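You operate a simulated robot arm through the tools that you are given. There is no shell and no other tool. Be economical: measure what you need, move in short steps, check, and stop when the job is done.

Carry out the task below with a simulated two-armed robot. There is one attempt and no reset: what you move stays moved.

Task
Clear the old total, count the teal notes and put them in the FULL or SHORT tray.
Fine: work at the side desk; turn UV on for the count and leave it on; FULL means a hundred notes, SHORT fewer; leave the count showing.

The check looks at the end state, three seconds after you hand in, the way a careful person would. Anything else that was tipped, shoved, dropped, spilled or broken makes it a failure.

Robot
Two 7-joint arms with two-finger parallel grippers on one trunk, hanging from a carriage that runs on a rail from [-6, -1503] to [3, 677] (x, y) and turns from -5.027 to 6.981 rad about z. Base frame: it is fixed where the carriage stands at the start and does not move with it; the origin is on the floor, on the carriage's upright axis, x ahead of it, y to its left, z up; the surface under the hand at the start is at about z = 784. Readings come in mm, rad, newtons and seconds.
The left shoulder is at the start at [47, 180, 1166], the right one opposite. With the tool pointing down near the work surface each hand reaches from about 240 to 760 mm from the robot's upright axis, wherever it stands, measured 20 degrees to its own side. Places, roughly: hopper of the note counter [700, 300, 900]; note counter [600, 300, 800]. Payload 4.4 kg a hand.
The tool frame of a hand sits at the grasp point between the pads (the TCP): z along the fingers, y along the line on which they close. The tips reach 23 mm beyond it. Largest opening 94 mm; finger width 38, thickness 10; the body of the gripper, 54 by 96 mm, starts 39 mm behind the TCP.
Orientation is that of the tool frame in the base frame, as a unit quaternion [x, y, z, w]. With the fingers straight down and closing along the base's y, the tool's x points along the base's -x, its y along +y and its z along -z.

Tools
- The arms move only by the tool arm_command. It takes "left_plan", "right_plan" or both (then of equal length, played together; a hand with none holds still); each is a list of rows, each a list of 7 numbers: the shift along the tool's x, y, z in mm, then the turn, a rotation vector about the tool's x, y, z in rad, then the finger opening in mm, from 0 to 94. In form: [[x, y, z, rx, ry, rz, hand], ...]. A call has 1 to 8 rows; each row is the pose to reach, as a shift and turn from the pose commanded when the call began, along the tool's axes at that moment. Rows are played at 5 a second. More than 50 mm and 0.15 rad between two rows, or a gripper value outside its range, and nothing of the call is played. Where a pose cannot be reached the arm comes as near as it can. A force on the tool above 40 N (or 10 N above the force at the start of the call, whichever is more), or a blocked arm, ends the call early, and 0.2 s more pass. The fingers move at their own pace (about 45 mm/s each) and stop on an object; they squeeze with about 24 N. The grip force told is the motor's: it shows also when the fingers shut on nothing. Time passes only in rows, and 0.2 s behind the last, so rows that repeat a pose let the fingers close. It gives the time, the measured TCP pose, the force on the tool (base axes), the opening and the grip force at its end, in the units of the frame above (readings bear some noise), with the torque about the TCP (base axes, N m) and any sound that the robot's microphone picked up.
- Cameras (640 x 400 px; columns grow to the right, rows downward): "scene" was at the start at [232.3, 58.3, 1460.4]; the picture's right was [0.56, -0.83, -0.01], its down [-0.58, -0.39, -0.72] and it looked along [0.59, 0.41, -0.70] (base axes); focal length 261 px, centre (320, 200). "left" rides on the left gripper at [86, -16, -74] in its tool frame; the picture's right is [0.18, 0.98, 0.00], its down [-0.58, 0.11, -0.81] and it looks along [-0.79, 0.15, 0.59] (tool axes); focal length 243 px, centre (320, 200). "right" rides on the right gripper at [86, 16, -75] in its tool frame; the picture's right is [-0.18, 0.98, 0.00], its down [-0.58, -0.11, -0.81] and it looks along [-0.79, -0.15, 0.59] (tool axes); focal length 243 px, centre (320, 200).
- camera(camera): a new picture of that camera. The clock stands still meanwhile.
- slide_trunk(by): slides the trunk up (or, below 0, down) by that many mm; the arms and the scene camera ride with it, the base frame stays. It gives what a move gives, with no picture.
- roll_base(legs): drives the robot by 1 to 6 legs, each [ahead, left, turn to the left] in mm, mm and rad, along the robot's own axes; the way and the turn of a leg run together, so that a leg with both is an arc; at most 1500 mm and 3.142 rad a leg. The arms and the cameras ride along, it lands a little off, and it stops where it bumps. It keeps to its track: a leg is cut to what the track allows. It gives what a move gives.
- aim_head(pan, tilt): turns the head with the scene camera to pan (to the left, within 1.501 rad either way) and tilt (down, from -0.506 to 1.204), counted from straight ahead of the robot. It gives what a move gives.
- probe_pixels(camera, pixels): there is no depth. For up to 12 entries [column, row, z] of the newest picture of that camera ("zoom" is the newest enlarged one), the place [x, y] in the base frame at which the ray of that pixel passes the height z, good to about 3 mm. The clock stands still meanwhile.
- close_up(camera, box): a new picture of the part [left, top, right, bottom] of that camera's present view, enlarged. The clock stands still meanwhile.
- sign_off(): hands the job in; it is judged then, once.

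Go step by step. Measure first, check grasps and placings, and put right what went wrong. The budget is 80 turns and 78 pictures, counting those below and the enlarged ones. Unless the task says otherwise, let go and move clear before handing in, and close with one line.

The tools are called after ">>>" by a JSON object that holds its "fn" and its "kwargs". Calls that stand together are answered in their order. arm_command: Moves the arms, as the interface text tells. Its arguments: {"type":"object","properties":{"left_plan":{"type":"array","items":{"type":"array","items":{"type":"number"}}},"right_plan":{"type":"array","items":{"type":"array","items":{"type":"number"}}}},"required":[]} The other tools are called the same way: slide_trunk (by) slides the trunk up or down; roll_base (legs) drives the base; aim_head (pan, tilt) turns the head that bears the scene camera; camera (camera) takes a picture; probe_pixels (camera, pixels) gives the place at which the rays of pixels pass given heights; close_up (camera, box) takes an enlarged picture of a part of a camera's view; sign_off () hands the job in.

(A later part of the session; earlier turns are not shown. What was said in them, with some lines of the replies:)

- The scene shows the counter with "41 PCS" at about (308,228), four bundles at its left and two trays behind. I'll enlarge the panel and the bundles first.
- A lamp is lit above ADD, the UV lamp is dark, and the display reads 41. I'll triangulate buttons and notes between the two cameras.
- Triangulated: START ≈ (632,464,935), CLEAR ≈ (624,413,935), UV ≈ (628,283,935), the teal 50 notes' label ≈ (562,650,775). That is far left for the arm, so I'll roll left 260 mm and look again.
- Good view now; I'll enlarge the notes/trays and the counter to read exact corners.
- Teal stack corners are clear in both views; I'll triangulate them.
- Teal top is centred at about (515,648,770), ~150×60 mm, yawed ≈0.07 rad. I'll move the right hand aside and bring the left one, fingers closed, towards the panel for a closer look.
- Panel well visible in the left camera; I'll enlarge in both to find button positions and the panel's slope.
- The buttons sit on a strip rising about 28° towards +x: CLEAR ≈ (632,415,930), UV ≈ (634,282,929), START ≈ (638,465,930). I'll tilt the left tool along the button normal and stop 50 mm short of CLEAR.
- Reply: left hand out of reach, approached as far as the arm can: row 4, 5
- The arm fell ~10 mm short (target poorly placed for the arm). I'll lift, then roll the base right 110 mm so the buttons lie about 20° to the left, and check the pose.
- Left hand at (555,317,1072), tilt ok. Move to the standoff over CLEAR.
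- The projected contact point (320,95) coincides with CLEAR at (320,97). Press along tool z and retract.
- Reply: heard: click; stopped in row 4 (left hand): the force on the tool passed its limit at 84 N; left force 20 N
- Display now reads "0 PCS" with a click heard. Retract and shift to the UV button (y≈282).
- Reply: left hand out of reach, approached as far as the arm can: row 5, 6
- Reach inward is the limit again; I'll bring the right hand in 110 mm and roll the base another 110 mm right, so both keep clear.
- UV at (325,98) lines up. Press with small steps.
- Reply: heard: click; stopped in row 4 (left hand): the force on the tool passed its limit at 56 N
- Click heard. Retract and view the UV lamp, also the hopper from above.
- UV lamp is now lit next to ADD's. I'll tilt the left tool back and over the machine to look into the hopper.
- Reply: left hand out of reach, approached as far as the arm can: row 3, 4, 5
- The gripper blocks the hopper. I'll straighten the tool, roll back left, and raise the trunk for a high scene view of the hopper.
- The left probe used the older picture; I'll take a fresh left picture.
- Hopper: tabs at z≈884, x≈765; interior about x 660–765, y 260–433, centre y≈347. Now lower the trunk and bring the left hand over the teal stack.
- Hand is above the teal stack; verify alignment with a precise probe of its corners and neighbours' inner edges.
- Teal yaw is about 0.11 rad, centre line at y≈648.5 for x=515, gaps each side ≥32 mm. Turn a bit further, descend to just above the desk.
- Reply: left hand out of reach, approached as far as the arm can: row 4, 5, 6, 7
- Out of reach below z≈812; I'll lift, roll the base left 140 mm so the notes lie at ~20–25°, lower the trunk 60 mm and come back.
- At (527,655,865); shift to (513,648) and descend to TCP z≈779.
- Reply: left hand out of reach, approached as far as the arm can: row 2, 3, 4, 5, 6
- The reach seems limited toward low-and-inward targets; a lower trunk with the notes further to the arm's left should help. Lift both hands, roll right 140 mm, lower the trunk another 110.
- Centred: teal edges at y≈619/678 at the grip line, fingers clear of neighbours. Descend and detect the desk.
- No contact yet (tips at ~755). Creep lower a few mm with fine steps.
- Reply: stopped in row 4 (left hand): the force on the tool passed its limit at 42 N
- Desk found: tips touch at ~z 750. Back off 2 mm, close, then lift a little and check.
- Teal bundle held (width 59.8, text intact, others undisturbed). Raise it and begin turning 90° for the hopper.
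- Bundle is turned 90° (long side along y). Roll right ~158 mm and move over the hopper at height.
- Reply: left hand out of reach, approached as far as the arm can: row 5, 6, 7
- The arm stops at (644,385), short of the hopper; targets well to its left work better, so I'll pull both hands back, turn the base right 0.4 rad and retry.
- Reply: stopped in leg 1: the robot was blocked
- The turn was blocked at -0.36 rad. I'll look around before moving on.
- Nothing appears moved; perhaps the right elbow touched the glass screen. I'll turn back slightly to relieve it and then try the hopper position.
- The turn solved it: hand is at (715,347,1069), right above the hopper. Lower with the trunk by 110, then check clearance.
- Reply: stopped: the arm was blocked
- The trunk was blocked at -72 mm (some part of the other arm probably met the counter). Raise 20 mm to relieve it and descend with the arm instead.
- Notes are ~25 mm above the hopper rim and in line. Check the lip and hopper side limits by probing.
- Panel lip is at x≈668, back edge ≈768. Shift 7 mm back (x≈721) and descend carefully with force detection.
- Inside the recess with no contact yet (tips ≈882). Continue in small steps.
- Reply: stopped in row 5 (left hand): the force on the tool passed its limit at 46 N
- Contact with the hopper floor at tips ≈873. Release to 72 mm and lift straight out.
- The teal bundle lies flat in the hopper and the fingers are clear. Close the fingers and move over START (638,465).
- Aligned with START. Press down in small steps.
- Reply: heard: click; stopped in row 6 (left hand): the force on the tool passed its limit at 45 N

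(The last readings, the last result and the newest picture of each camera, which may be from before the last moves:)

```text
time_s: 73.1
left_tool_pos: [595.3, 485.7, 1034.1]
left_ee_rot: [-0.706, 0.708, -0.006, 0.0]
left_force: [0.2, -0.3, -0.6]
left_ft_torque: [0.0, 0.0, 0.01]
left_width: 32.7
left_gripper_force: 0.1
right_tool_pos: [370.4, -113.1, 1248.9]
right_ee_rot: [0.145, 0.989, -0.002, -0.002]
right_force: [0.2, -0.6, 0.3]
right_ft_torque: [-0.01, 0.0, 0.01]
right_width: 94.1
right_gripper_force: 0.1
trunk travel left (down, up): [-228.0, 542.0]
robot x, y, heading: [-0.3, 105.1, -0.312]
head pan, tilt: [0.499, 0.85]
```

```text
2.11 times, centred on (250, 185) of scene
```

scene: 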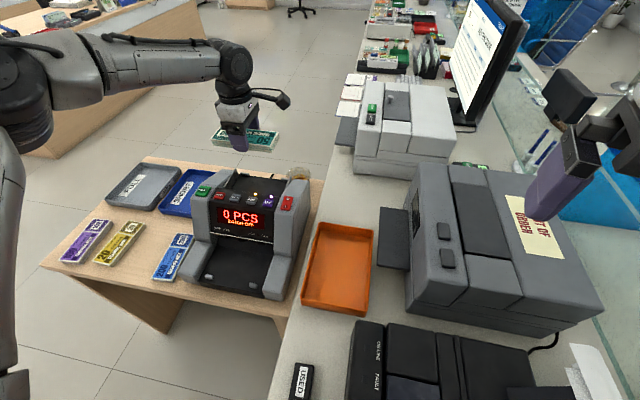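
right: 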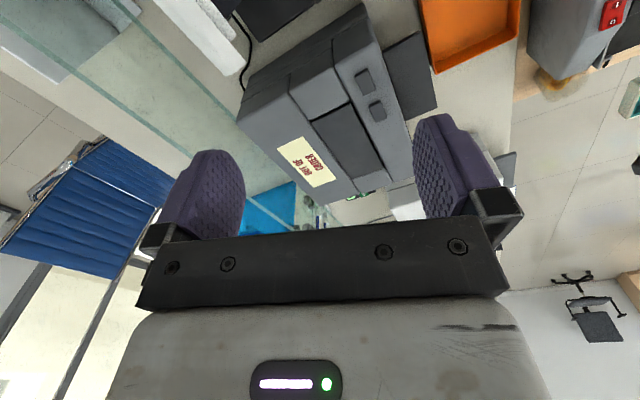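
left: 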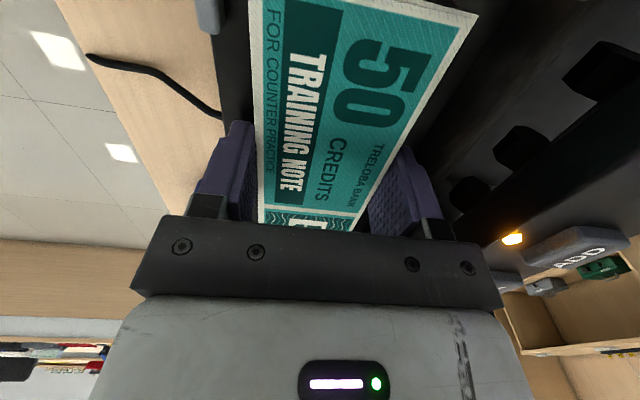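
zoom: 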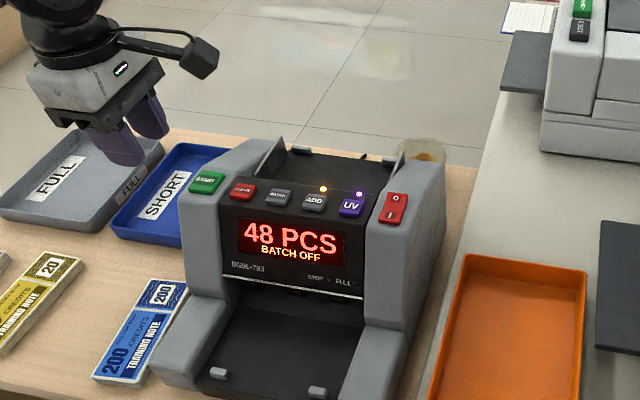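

Counting has started (48 so far). Let a second or two pass with an idle hold, then look.

>>> {"fn": "arm_command", "kwargs": {"left_plan": [[0, 0, 0, 0, 0, 0, 80], [0, 0, 0, 0, 0, 0, 80], [0, 0, 0, 0, 0, 0, 80], [0, 0, 0, 0, 0, 0, 80], [0, 0, 0, 0, 0, 0, 80], [0, 0, 0, 0, 0, 0, 80], [0, 0, 0, 0, 0, 0, 80], [0, 0, 0, 0, 0, 0, 80]]}}

>>> {"fn": "arm_command", "kwargs": {"left_plan": [[0, 0, 0, 0, 0, 0, 80], [0, 0, 0, 0, 0, 0, 80], [0, 0, 0, 0, 0, 0, 80], [0, 0, 0, 0, 0, 0, 80], [0, 0, 0, 0, 0, 0, 80], [0, 0, 0, 0, 0, 0, 80], [0, 0, 0, 0, 0, 0, 80], [0, 0, 0, 0, 0, 0, 80]]}}

>>> {"fn": "camera", "kwargs": {"camera": "scene"}}

>>> {"fn": "close_up", "kwargs": {"camera": "scene", "box": [160, 150, 320, 310]}}

```text
time_s: 74.9
left_tool_pos: [595.5, 485.5, 1033.9]
left_ee_rot: [-0.706, 0.708, -0.006, -0.001]
left_force: [0.1, -0.8, -0.8]
left_ft_torque: [0.0, 0.01, -0.04]
left_width: 80.0
left_gripper_force: 0.1
right_tool_pos: [371.0, -113.5, 1248.0]
right_ee_rot: [0.146, 0.989, -0.002, -0.001]
right_force: [-0.6, -0.3, 0.7]
right_ft_torque: [-0.02, 0.0, 0.03]
right_width: 94.1
right_gripper_force: 0.0
trunk travel left (down, up): [-228.0, 542.0]
robot x, y, heading: [1.4, 104.7, -0.307]
head pan, tilt: [0.499, 0.85]
```

```text
time_s: 76.7
left_tool_pos: [596.5, 485.5, 1034.4]
left_ee_rot: [-0.707, 0.707, -0.006, 0.0]
left_force: [-0.4, 1.2, 0.4]
left_ft_torque: [0.02, -0.01, -0.02]
left_width: 80.1
left_gripper_force: 0.0
right_tool_pos: [371.0, -112.5, 1247.7]
right_ee_rot: [0.145, 0.989, -0.002, -0.003]
right_force: [0.4, 0.3, -0.3]
right_ft_torque: [0.0, -0.01, 0.01]
right_width: 93.8
right_gripper_force: 0.1
trunk travel left (down, up): [-228.0, 542.0]
robot x, y, heading: [-0.4, 104.3, -0.305]
head pan, tilt: [0.499, 0.85]
```

```text
17 pictures are left
```

scene: 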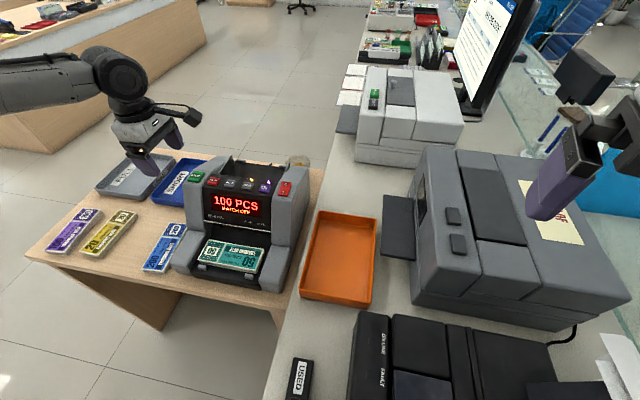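

```text
2.50 times, centred on (240, 230) of scene
```

zoom: 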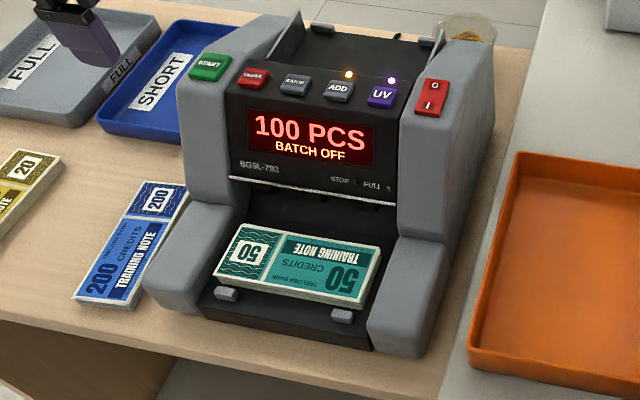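

Display reads 100 PCS with UV lit: the bundle is FULL. Now measure its pose in the stacker.

>>> {"fn": "probe_pixels", "kwargs": {"camera": "zoom", "pixels": [[243, 223, 790], [381, 247, 790], [213, 276, 790], [358, 307, 790], [243, 223, 830], [381, 247, 830], [213, 276, 830], [358, 307, 830], [226, 294, 790], [342, 316, 790]]}}

```text
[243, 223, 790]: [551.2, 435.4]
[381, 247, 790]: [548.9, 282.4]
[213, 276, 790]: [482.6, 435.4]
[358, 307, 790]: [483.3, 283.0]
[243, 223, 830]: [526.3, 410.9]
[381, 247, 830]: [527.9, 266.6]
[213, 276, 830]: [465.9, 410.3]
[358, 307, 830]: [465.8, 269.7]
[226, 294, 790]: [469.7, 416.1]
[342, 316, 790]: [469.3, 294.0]
```

Bundle centre about (511,350), top z ≈ 800–812. Move over it and look with the wrist camera for a second angle.

>>> {"fn": "arm_command", "kwargs": {"left_plan": [[20, 28, 0, 0, 0, 0, 80], [45, 56, 0, 0, 0, 0, 80], [80, 85, 0, 0, 0, 0, 80], [110, 85, 10, 0, 0, 0, 80], [136, 85, 40, 0, 0, 0, 80], [136, 85, 80, 0, 0, 0, 80], [136, 85, 100, 0, 0, 0, 80], [136, 85, 100, 0, 0, 0, 80]]}}

>>> {"fn": "camera", "kwargs": {"camera": "left"}}

>>> {"fn": "close_up", "kwargs": {"camera": "scene", "box": [160, 150, 320, 310]}}

```text
time_s: 78.5
left_tool_pos: [511.1, 347.8, 933.5]
left_ee_rot: [-0.706, 0.708, -0.006, -0.001]
left_force: [1.0, -0.1, 0.7]
left_ft_torque: [-0.04, 0.0, 0.03]
left_width: 79.8
left_gripper_force: 0.1
right_tool_pos: [371.1, -112.8, 1248.2]
right_ee_rot: [0.145, 0.989, -0.003, -0.002]
right_force: [-0.2, 0.6, -0.3]
right_ft_torque: [0.02, -0.01, 0.01]
right_width: 93.9
right_gripper_force: 0.1
trunk travel left (down, up): [-228.0, 542.0]
robot x, y, heading: [2.1, 103.5, -0.305]
head pan, tilt: [0.499, 0.85]
```

```text
15 pictures are left
```

left: 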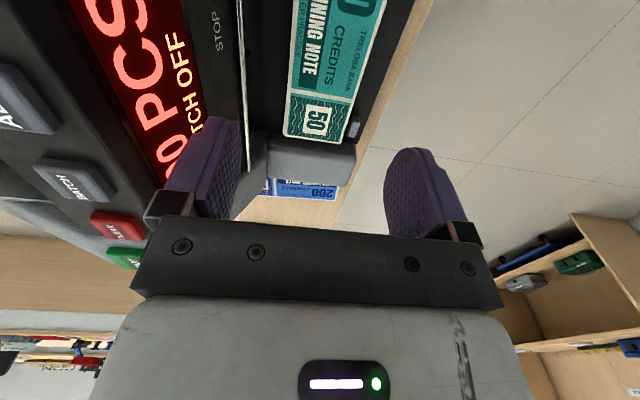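

```text
2.50 times, centred on (240, 230) of scene
```

zoom: 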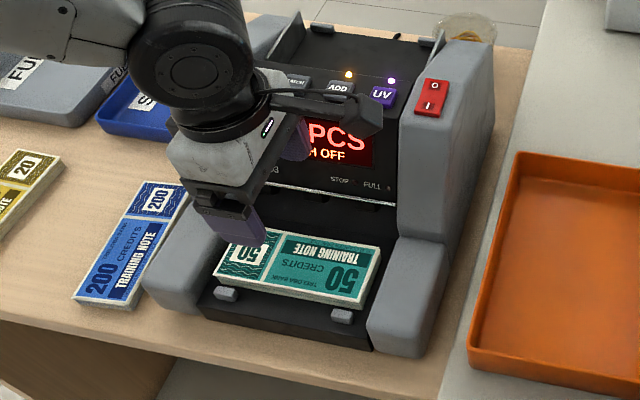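

>>> {"fn": "probe_pixels", "kwargs": {"camera": "left", "pixels": [[282, 136, 790], [282, 136, 820], [345, 145, 790], [345, 145, 820], [247, 165, 840], [247, 165, 870], [240, 20, 840], [240, 20, 870], [353, 128, 800], [293, 0, 800], [388, 0, 800]]}}

>>> {"fn": "probe_pixels", "kwargs": {"camera": "zoom", "pixels": [[235, 184, 840], [235, 184, 870], [395, 206, 840], [395, 206, 870]]}}

```text
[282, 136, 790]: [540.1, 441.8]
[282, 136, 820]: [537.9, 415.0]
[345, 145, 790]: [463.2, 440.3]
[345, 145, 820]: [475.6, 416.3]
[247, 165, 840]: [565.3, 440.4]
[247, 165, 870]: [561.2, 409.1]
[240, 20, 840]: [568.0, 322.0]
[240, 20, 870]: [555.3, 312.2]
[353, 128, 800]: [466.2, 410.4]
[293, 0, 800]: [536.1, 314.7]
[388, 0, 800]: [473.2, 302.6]
```

```text
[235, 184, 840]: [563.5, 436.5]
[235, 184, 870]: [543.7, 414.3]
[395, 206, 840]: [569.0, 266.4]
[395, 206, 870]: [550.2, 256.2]
```

Bundle top is at z≈812, x 473–538, y centre ≈347; the overhang edge is at x≈565. Descend at x=506 with a 76 mm opening, then close.

>>> {"fn": "arm_command", "kwargs": {"left_plan": [[0, 5, 10, 0, 0, 0, 76], [0, 5, 50, 0, 0, 0, 76], [0, 5, 80, 0, 0, 0, 76], [0, 5, 98, 0, 0, 0, 76], [0, 5, 106, 0, 0, 0, 76], [0, 5, 113, 0, 0, 0, 76], [0, 5, 113, 0, 0, 0, 76]]}}

>>> {"fn": "close_up", "kwargs": {"camera": "scene", "box": [160, 150, 320, 310]}}

```text
time_s: 80.1
left_tool_pos: [507.6, 347.0, 821.2]
left_ee_rot: [0.707, -0.707, 0.005, 0.001]
left_force: [-0.5, 1.2, 0.6]
left_ft_torque: [-0.03, -0.01, 0.0]
left_width: 76.0
left_gripper_force: 0.0
right_tool_pos: [371.6, -113.1, 1247.7]
right_ee_rot: [0.145, 0.989, -0.002, -0.002]
right_force: [0.3, -0.6, 0.7]
right_ft_torque: [0.03, -0.01, 0.02]
right_width: 94.0
right_gripper_force: 0.0
trunk travel left (down, up): [-228.0, 542.0]
robot x, y, heading: [0.1, 102.3, -0.299]
head pan, tilt: [0.499, 0.85]
```

```text
2.50 times, centred on (240, 230) of scene
```

zoom: 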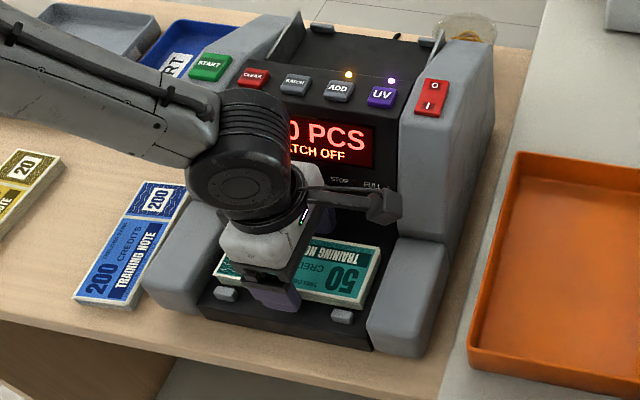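

No contact; fingers straddle the bundle. Go 3 mm lower, close and lift.

>>> {"fn": "arm_command", "kwargs": {"left_plan": [[0, 0, 3, 0, 0, 0, 76], [0, 0, 3, 0, 0, 0, 55], [0, 0, 3, 0, 0, 0, 45], [0, 0, 3, 0, 0, 0, 45], [0, 0, 3, 0, 0, 0, 45], [0, 0, -15, 0, 0, 0, 45], [0, 0, -50, 0, 0, 0, 45], [0, 0, -90, 0, 0, 0, 45]]}}

>>> {"fn": "arm_command", "kwargs": {"left_plan": [[0, 0, -45, 0, 0, 0, 45], [0, 0, -90, 0, 0, 0, 45], [0, 0, -120, 0, 0, 0, 45]]}}

>>> {"fn": "camera", "kwargs": {"camera": "scene"}}

```text
time_s: 81.9
left_tool_pos: [506.1, 348.0, 912.9]
left_ee_rot: [-0.706, 0.708, -0.005, -0.002]
left_force: [0.3, -0.1, -1.5]
left_ft_torque: [0.0, 0.01, -0.03]
left_width: 59.6
left_gripper_force: 23.7
right_tool_pos: [370.0, -113.1, 1248.8]
right_ee_rot: [0.145, 0.989, -0.002, -0.002]
right_force: [0.1, 0.5, -0.7]
right_ft_torque: [-0.02, -0.02, 0.0]
right_width: 94.0
right_gripper_force: 0.1
trunk travel left (down, up): [-228.0, 542.0]
robot x, y, heading: [0.6, 101.2, -0.3]
head pan, tilt: [0.499, 0.85]
```

```text
time_s: 82.7
left_tool_pos: [505.1, 348.8, 1032.4]
left_ee_rot: [-0.707, 0.707, -0.004, -0.001]
left_force: [-0.3, 0.6, -0.3]
left_ft_torque: [0.02, 0.0, 0.0]
left_width: 59.4
left_gripper_force: 24.2
right_tool_pos: [370.2, -113.0, 1247.3]
right_ee_rot: [0.145, 0.989, -0.002, -0.003]
right_force: [0.4, 0.0, 0.2]
right_ft_torque: [-0.01, 0.0, 0.03]
right_width: 93.9
right_gripper_force: 0.1
trunk travel left (down, up): [-228.0, 542.0]
robot x, y, heading: [-1.2, 102.7, -0.309]
head pan, tilt: [0.499, 0.85]
```

```text
12 pictures are left
```

scene: 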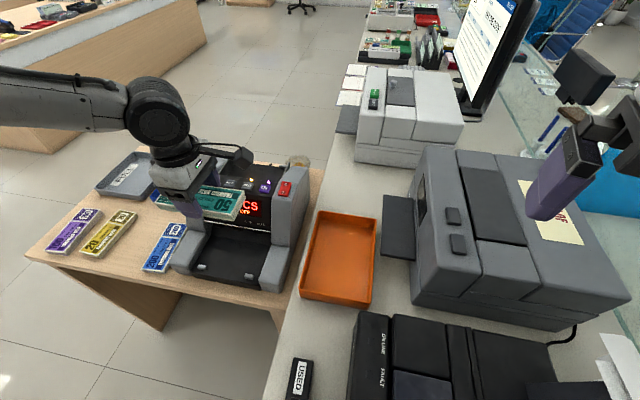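

Bundle held (59.4 mm), tray next. Measure the FULL tray's corners in this picture at its rim height.

>>> {"fn": "close_up", "kwargs": {"camera": "scene", "box": [80, 130, 240, 230]}}

```text
4.00 times, centred on (160, 180) of scene
```

zoom: 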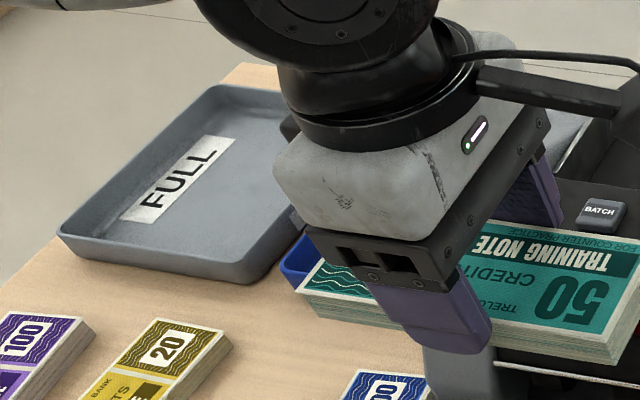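

>>> {"fn": "probe_pixels", "kwargs": {"camera": "zoom", "pixels": [[58, 232, 778], [253, 263, 778], [215, 86, 778], [80, 258, 750], [243, 286, 750], [100, 235, 754], [240, 258, 754], [218, 100, 754]]}}

```text
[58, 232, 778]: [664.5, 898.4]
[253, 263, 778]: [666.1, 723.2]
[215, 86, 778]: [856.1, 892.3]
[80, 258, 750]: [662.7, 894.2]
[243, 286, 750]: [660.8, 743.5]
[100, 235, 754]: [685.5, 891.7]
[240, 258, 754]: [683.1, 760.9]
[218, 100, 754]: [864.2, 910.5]
```

FULL tray: x≈665–856, y≈723–898, so the bundle should lie with its long side along x at about (760,809). Raise the trunk, roll to y≈650, then turn the base further right.

>>> {"fn": "slide_trunk", "kwargs": {"by": 80}}

>>> {"fn": "roll_base", "kwargs": {"legs": [[-164, 522, 0]]}}

>>> {"fn": "roll_base", "kwargs": {"legs": [[0, 0, -0.4]]}}

```text
time_s: 83.8
left_tool_pos: [502.8, 346.6, 1110.7]
left_ee_rot: [-0.706, 0.708, -0.006, -0.001]
left_force: [-1.2, -0.6, -1.7]
left_ft_torque: [-0.02, -0.03, 0.01]
left_width: 59.3
left_gripper_force: 24.4
right_tool_pos: [369.5, -115.9, 1328.3]
right_ee_rot: [0.146, 0.989, -0.003, -0.002]
right_force: [-0.3, 0.2, 0.3]
right_ft_torque: [0.0, -0.01, 0.04]
right_width: 94.3
right_gripper_force: 0.0
trunk travel left (down, up): [-308.0, 462.0]
robot x, y, heading: [3.3, 104.9, -0.307]
head pan, tilt: [0.499, 0.85]
```

```text
time_s: 87.0
left_tool_pos: [504.9, 894.9, 1110.8]
left_ee_rot: [0.708, -0.706, 0.005, 0.001]
left_force: [0.3, 0.2, -1.5]
left_ft_torque: [-0.02, 0.01, 0.01]
left_width: 59.3
left_gripper_force: 24.6
right_tool_pos: [371.8, 433.0, 1328.2]
right_ee_rot: [0.143, 0.99, -0.003, -0.002]
right_force: [-0.9, 0.3, -0.4]
right_ft_torque: [-0.04, -0.01, 0.01]
right_width: 93.7
right_gripper_force: 0.0
trunk travel left (down, up): [-308.0, 462.0]
robot x, y, heading: [1.6, 647.4, -0.302]
head pan, tilt: [0.499, 0.85]
```

```text
time_s: 88.6
left_tool_pos: [560.2, 682.0, 1111.2]
left_ee_rot: [-0.556, 0.831, -0.005, -0.003]
left_force: [0.4, -0.7, -1.1]
left_ft_torque: [0.0, -0.01, -0.01]
left_width: 59.3
left_gripper_force: 23.5
right_tool_pos: [260.4, 306.5, 1329.6]
right_ee_rot: [0.335, 0.942, -0.003, -0.003]
right_force: [0.2, -0.3, 0.0]
right_ft_torque: [0.02, 0.03, -0.01]
right_width: 94.1
right_gripper_force: 0.1
trunk travel left (down, up): [-308.0, 462.0]
robot x, y, heading: [2.0, 649.1, -0.698]
head pan, tilt: [0.499, 0.85]
```

Heading -0.70 with no block. Rotate the bundle so its long side lies along x, then move toward the tray.

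>>> {"fn": "arm_command", "kwargs": {"left_plan": [[0, 0, 0, 0, 0, 0.147, 45], [0, 0, 0, 0, 0, 0.294, 45], [0, 0, 0, 0, 0, 0.441, 45], [0, 0, 0, 0, 0, 0.588, 45], [0, 0, 0, 0, 0, 0.735, 45], [0, 0, 0, 0, 0, 0.882, 45], [0, 0, 0, 0, 0, 1.03, 45], [0, 0, 0, 0, 0, 1.178, 45]]}}

>>> {"fn": "arm_command", "kwargs": {"left_plan": [[-40, 26, 0, 0, 0, 0, 45], [-80, 52, 0, 0, 0, 0, 45], [-120, 78, 0, 0, 0, 0, 45], [-160, 104, 0, 0, 0, 0, 45], [-195, 127, 0, 0, 0, 0, 45], [-195, 127, 0, 0, 0, 0, 45]]}}

>>> {"fn": "camera", "kwargs": {"camera": "left"}}

```text
time_s: 90.4
left_tool_pos: [559.8, 682.1, 1111.1]
left_ee_rot: [0.0, 1.0, -0.006, 0.0]
left_force: [-0.2, 0.0, -0.6]
left_ft_torque: [-0.01, -0.01, -0.02]
left_width: 59.5
left_gripper_force: 24.3
right_tool_pos: [259.8, 306.9, 1329.1]
right_ee_rot: [0.334, 0.943, -0.003, -0.003]
right_force: [-0.1, -0.6, 0.3]
right_ft_torque: [0.01, 0.01, 0.0]
right_width: 94.1
right_gripper_force: 0.0
trunk travel left (down, up): [-308.0, 462.0]
robot x, y, heading: [1.9, 650.2, -0.695]
head pan, tilt: [0.499, 0.85]
```

```text
time_s: 91.8
left_tool_pos: [755.2, 808.8, 1108.7]
left_ee_rot: [0.001, 1.0, -0.007, 0.0]
left_force: [0.1, 0.1, -0.3]
left_ft_torque: [-0.01, -0.03, 0.0]
left_width: 59.1
left_gripper_force: 24.1
right_tool_pos: [260.1, 306.3, 1329.8]
right_ee_rot: [0.335, 0.942, -0.003, -0.003]
right_force: [0.3, -0.1, -0.6]
right_ft_torque: [-0.05, 0.02, -0.03]
right_width: 94.0
right_gripper_force: 0.0
trunk travel left (down, up): [-308.0, 462.0]
robot x, y, heading: [0.4, 648.2, -0.697]
head pan, tilt: [0.499, 0.85]
```

```text
10 pictures are left
```

left: 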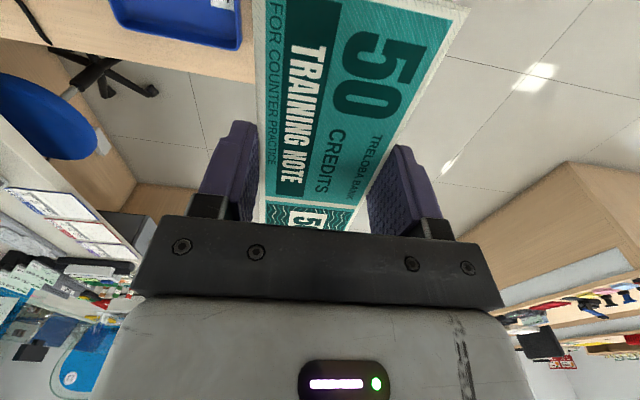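

Over the tray position (755,809). Lower the trunk 180 mm and aim the head at the tray to check.

>>> {"fn": "slide_trunk", "kwargs": {"by": -180}}

>>> {"fn": "aim_head", "kwargs": {"pan": 0.9, "tilt": 0.75}}

>>> {"fn": "camera", "kwargs": {"camera": "scene"}}

>>> {"fn": "camera", "kwargs": {"camera": "left"}}

```text
time_s: 93.8
left_tool_pos: [756.8, 808.8, 929.4]
left_ee_rot: [0.0, 1.0, -0.007, -0.001]
left_force: [0.8, -0.6, -1.6]
left_ft_torque: [0.01, 0.0, -0.01]
left_width: 59.5
left_gripper_force: 23.6
right_tool_pos: [261.3, 307.9, 1148.1]
right_ee_rot: [0.335, 0.942, -0.002, -0.004]
right_force: [-1.1, 0.7, -0.5]
right_ft_torque: [0.02, -0.01, 0.01]
right_width: 93.9
right_gripper_force: 0.0
trunk travel left (down, up): [-128.0, 642.0]
robot x, y, heading: [3.4, 643.2, -0.699]
head pan, tilt: [0.499, 0.85]
```

```text
time_s: 94.7
left_tool_pos: [757.2, 809.9, 929.5]
left_ee_rot: [-0.001, 1.0, -0.006, -0.001]
left_force: [0.1, -0.1, -1.1]
left_ft_torque: [-0.03, 0.01, 0.02]
left_width: 59.4
left_gripper_force: 24.1
right_tool_pos: [260.4, 307.2, 1148.0]
right_ee_rot: [0.334, 0.942, -0.003, -0.003]
right_force: [-0.4, 0.2, 0.7]
right_ft_torque: [-0.03, -0.03, -0.01]
right_width: 93.8
right_gripper_force: 0.0
trunk travel left (down, up): [-128.0, 642.0]
robot x, y, heading: [3.7, 649.6, -0.698]
head pan, tilt: [0.901, 0.75]
```

```text
9 pictures are left
```

scene: 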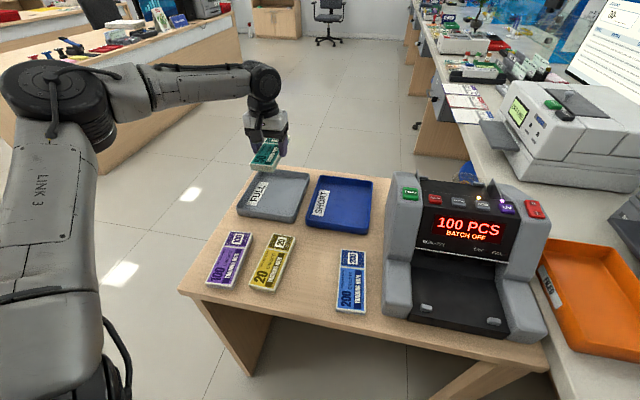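

```text
8 pictures are left
```

left: 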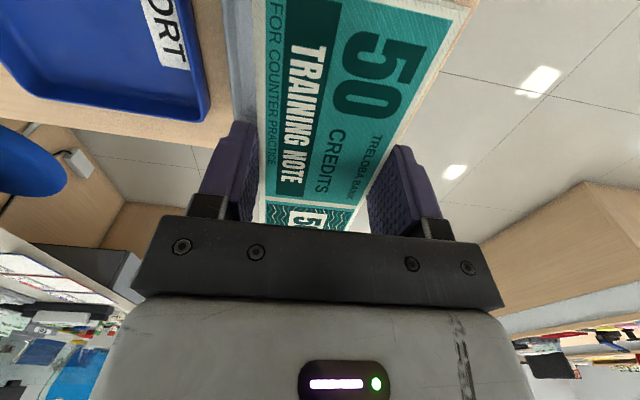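

Display still shows 100 PCS. One close-up to fix the tray corners against the bundle.

>>> {"fn": "close_up", "kwargs": {"camera": "scene", "box": [220, 130, 340, 230]}}

```text
4.00 times, centred on (280, 180) of scene
```

zoom: 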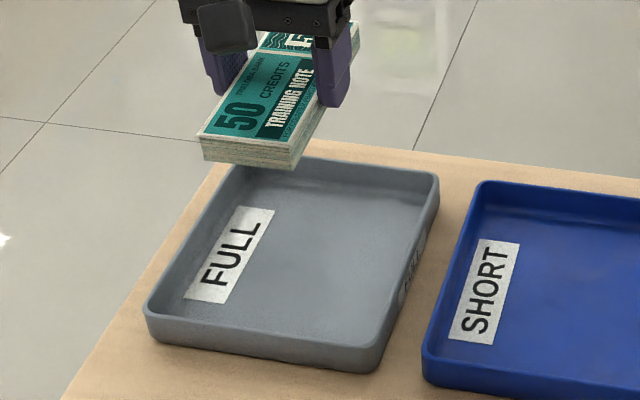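

>>> {"fn": "probe_pixels", "kwargs": {"camera": "zoom", "pixels": [[148, 308, 775], [380, 350, 775], [438, 177, 775], [160, 338, 750], [368, 372, 750], [170, 305, 755], [368, 340, 755], [420, 190, 755], [240, 166, 775]]}}

```text
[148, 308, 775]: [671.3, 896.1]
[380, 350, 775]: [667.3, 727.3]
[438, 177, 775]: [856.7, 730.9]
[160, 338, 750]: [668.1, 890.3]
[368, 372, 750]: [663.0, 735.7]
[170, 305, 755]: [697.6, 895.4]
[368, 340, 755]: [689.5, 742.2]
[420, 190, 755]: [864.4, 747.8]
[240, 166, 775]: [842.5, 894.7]
```

Tray centre is (763,812). Shift there, lower the trunk 110 mm, then creep down with force detection.

>>> {"fn": "arm_command", "kwargs": {"left_plan": [[-6, 2.5, 0, 0, 0, 0, 45], [-6, 2.5, 0, 0, 0, 0, 45]]}}

>>> {"fn": "slide_trunk", "kwargs": {"by": -110}}

>>> {"fn": "arm_command", "kwargs": {"left_plan": [[0, 0, 12, 0, 0, 0, 45], [0, 0, 20, 0, 0, 0, 45], [0, 0, 25, 0, 0, 0, 45], [0, 0, 28, 0, 0, 0, 45], [0, 0, 28, 0, 0, 0, 45]]}}

>>> {"fn": "close_up", "kwargs": {"camera": "scene", "box": [220, 60, 340, 160]}}

```text
time_s: 95.3
left_tool_pos: [761.6, 811.0, 928.8]
left_ee_rot: [0.0, 1.0, -0.006, 0.0]
left_force: [0.6, 0.7, -0.9]
left_ft_torque: [0.0, 0.0, 0.0]
left_width: 59.3
left_gripper_force: 23.8
right_tool_pos: [259.1, 306.7, 1147.6]
right_ee_rot: [0.334, 0.942, -0.002, -0.003]
right_force: [0.5, 0.6, -0.2]
right_ft_torque: [0.0, -0.02, 0.0]
right_width: 94.1
right_gripper_force: 0.0
trunk travel left (down, up): [-128.0, 642.0]
robot x, y, heading: [8.0, 649.1, -0.696]
head pan, tilt: [0.901, 0.75]
```

```text
time_s: 96.7
left_tool_pos: [762.4, 812.9, 820.5]
left_ee_rot: [-0.001, 1.0, -0.006, -0.001]
left_force: [0.5, -0.1, -1.0]
left_ft_torque: [0.0, 0.05, -0.02]
left_width: 59.2
left_gripper_force: 24.0
right_tool_pos: [258.9, 307.6, 1038.1]
right_ee_rot: [0.334, 0.942, -0.003, -0.003]
right_force: [0.4, 0.4, 0.0]
right_ft_torque: [-0.01, -0.03, -0.01]
right_width: 94.1
right_gripper_force: 0.1
trunk travel left (down, up): [-18.0, 752.0]
robot x, y, heading: [3.0, 648.9, -0.693]
head pan, tilt: [0.901, 0.75]
```

```text
time_s: 97.9
left_tool_pos: [762.5, 812.0, 791.0]
left_ee_rot: [-0.001, 1.0, -0.006, 0.0]
left_force: [-0.6, -0.7, -1.5]
left_ft_torque: [0.01, 0.0, -0.05]
left_width: 59.2
left_gripper_force: 23.6
right_tool_pos: [258.9, 307.6, 1038.6]
right_ee_rot: [0.334, 0.942, -0.003, -0.002]
right_force: [0.4, -0.5, -1.1]
right_ft_torque: [-0.04, 0.01, 0.02]
right_width: 93.9
right_gripper_force: 0.0
trunk travel left (down, up): [-18.0, 752.0]
robot x, y, heading: [3.6, 646.0, -0.696]
head pan, tilt: [0.901, 0.75]
```

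```text
4.00 times, centred on (280, 110) of scene
```

zoom: 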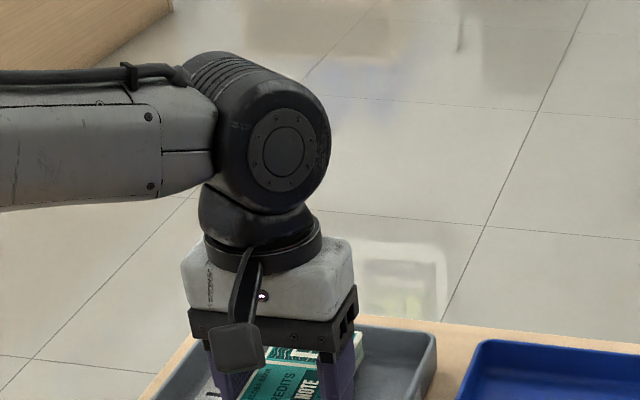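

Bundle is inside the tray outline. Creep down to contact, then release.

>>> {"fn": "arm_command", "kwargs": {"left_plan": [[0, 0, 3, 0, 0, 0, 45], [0, 0, 6, 0, 0, 0, 45], [0, 0, 9, 0, 0, 0, 45], [0, 0, 11, 0, 0, 0, 45], [0, 0, 12, 0, 0, 0, 45], [0, 0, 12, 0, 0, 0, 45]]}}

```text
time_s: 99.3
left_tool_pos: [763.1, 810.7, 780.0]
left_ee_rot: [0.0, 1.0, -0.006, 0.003]
left_force: [-5.3, -1.0, 19.0]
left_ft_torque: [0.15, 0.08, 0.02]
left_width: 59.5
left_gripper_force: 23.4
right_tool_pos: [260.7, 308.5, 1038.5]
right_ee_rot: [0.335, 0.942, -0.003, -0.003]
right_force: [-0.5, 0.2, -0.3]
right_ft_torque: [0.0, -0.01, 0.0]
right_width: 93.8
right_gripper_force: 0.1
trunk travel left (down, up): [-18.0, 752.0]
robot x, y, heading: [0.7, 647.0, -0.7]
head pan, tilt: [0.901, 0.75]
```

Touching the tray floor (19 N). Open and lift straight up.

>>> {"fn": "arm_command", "kwargs": {"left_plan": [[0, 0, -1, 0, 0, 0, 59], [0, 0, -2, 0, 0, 0, 66], [0, 0, -2, 0, 0, 0, 76], [0, 0, -2, 0, 0, 0, 76], [0, 0, -25, 0, 0, 0, 76], [0, 0, -60, 0, 0, 0, 76], [0, 0, -100, 0, 0, 0, 76], [0, 0, -140, 0, 0, 0, 76]]}}

>>> {"fn": "slide_trunk", "kwargs": {"by": 200}}

>>> {"fn": "camera", "kwargs": {"camera": "scene"}}

>>> {"fn": "close_up", "kwargs": {"camera": "scene", "box": [200, 150, 540, 350]}}

```text
time_s: 101.1
left_tool_pos: [762.0, 814.6, 920.1]
left_ee_rot: [0.0, 1.0, -0.006, 0.0]
left_force: [0.2, 0.1, 0.9]
left_ft_torque: [0.01, 0.0, -0.01]
left_width: 76.0
left_gripper_force: 0.0
right_tool_pos: [260.9, 308.2, 1038.1]
right_ee_rot: [0.334, 0.943, -0.003, -0.003]
right_force: [0.3, 0.7, -0.3]
right_ft_torque: [-0.01, 0.03, 0.01]
right_width: 94.3
right_gripper_force: 0.2
trunk travel left (down, up): [-18.0, 752.0]
robot x, y, heading: [1.8, 647.9, -0.698]
head pan, tilt: [0.901, 0.75]
```

```text
time_s: 103.2
left_tool_pos: [759.8, 814.1, 1118.7]
left_ee_rot: [-0.001, 1.0, -0.006, -0.001]
left_force: [-0.1, 0.4, -0.8]
left_ft_torque: [0.03, 0.01, 0.0]
left_width: 76.1
left_gripper_force: 0.0
right_tool_pos: [258.8, 307.4, 1238.0]
right_ee_rot: [0.334, 0.943, -0.003, -0.003]
right_force: [1.3, -0.8, -0.8]
right_ft_torque: [0.02, 0.01, -0.02]
right_width: 94.4
right_gripper_force: 0.1
trunk travel left (down, up): [-218.0, 552.0]
robot x, y, heading: [1.9, 649.0, -0.698]
head pan, tilt: [0.901, 0.75]
```

```text
5 pictures are left
```

scene: 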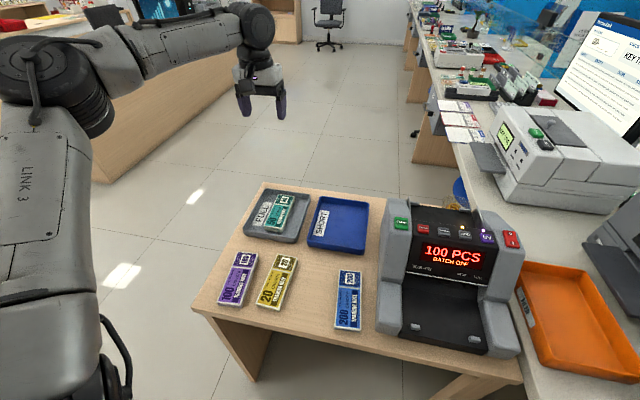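

```text
1.88 times, centred on (370, 250) of scene
```

zoom: 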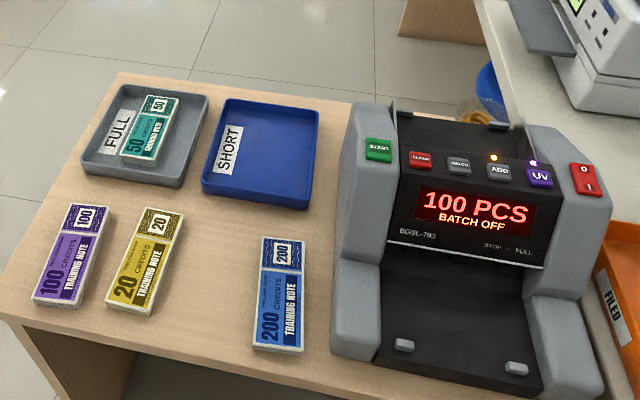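

The bundle lies flat in the FULL tray, the display shows 100 PCS, the UV lamp is lit, the other stacks haven't moved and the hands are clear. Handing in.

>>> {"fn": "sign_off", "kwargs": {}}

```text
The job is handed in.
```

I cleared the old total and counted the teal notes with UV on. The count was 100, so the bundle is in the FULL tray, with UV still on and "100 PCS" showing. The base and trunk each stopped once against something I couldn't see. I saw nothing moved in the pictures after each stop, but I didn't take a last look at the right-hand counter.
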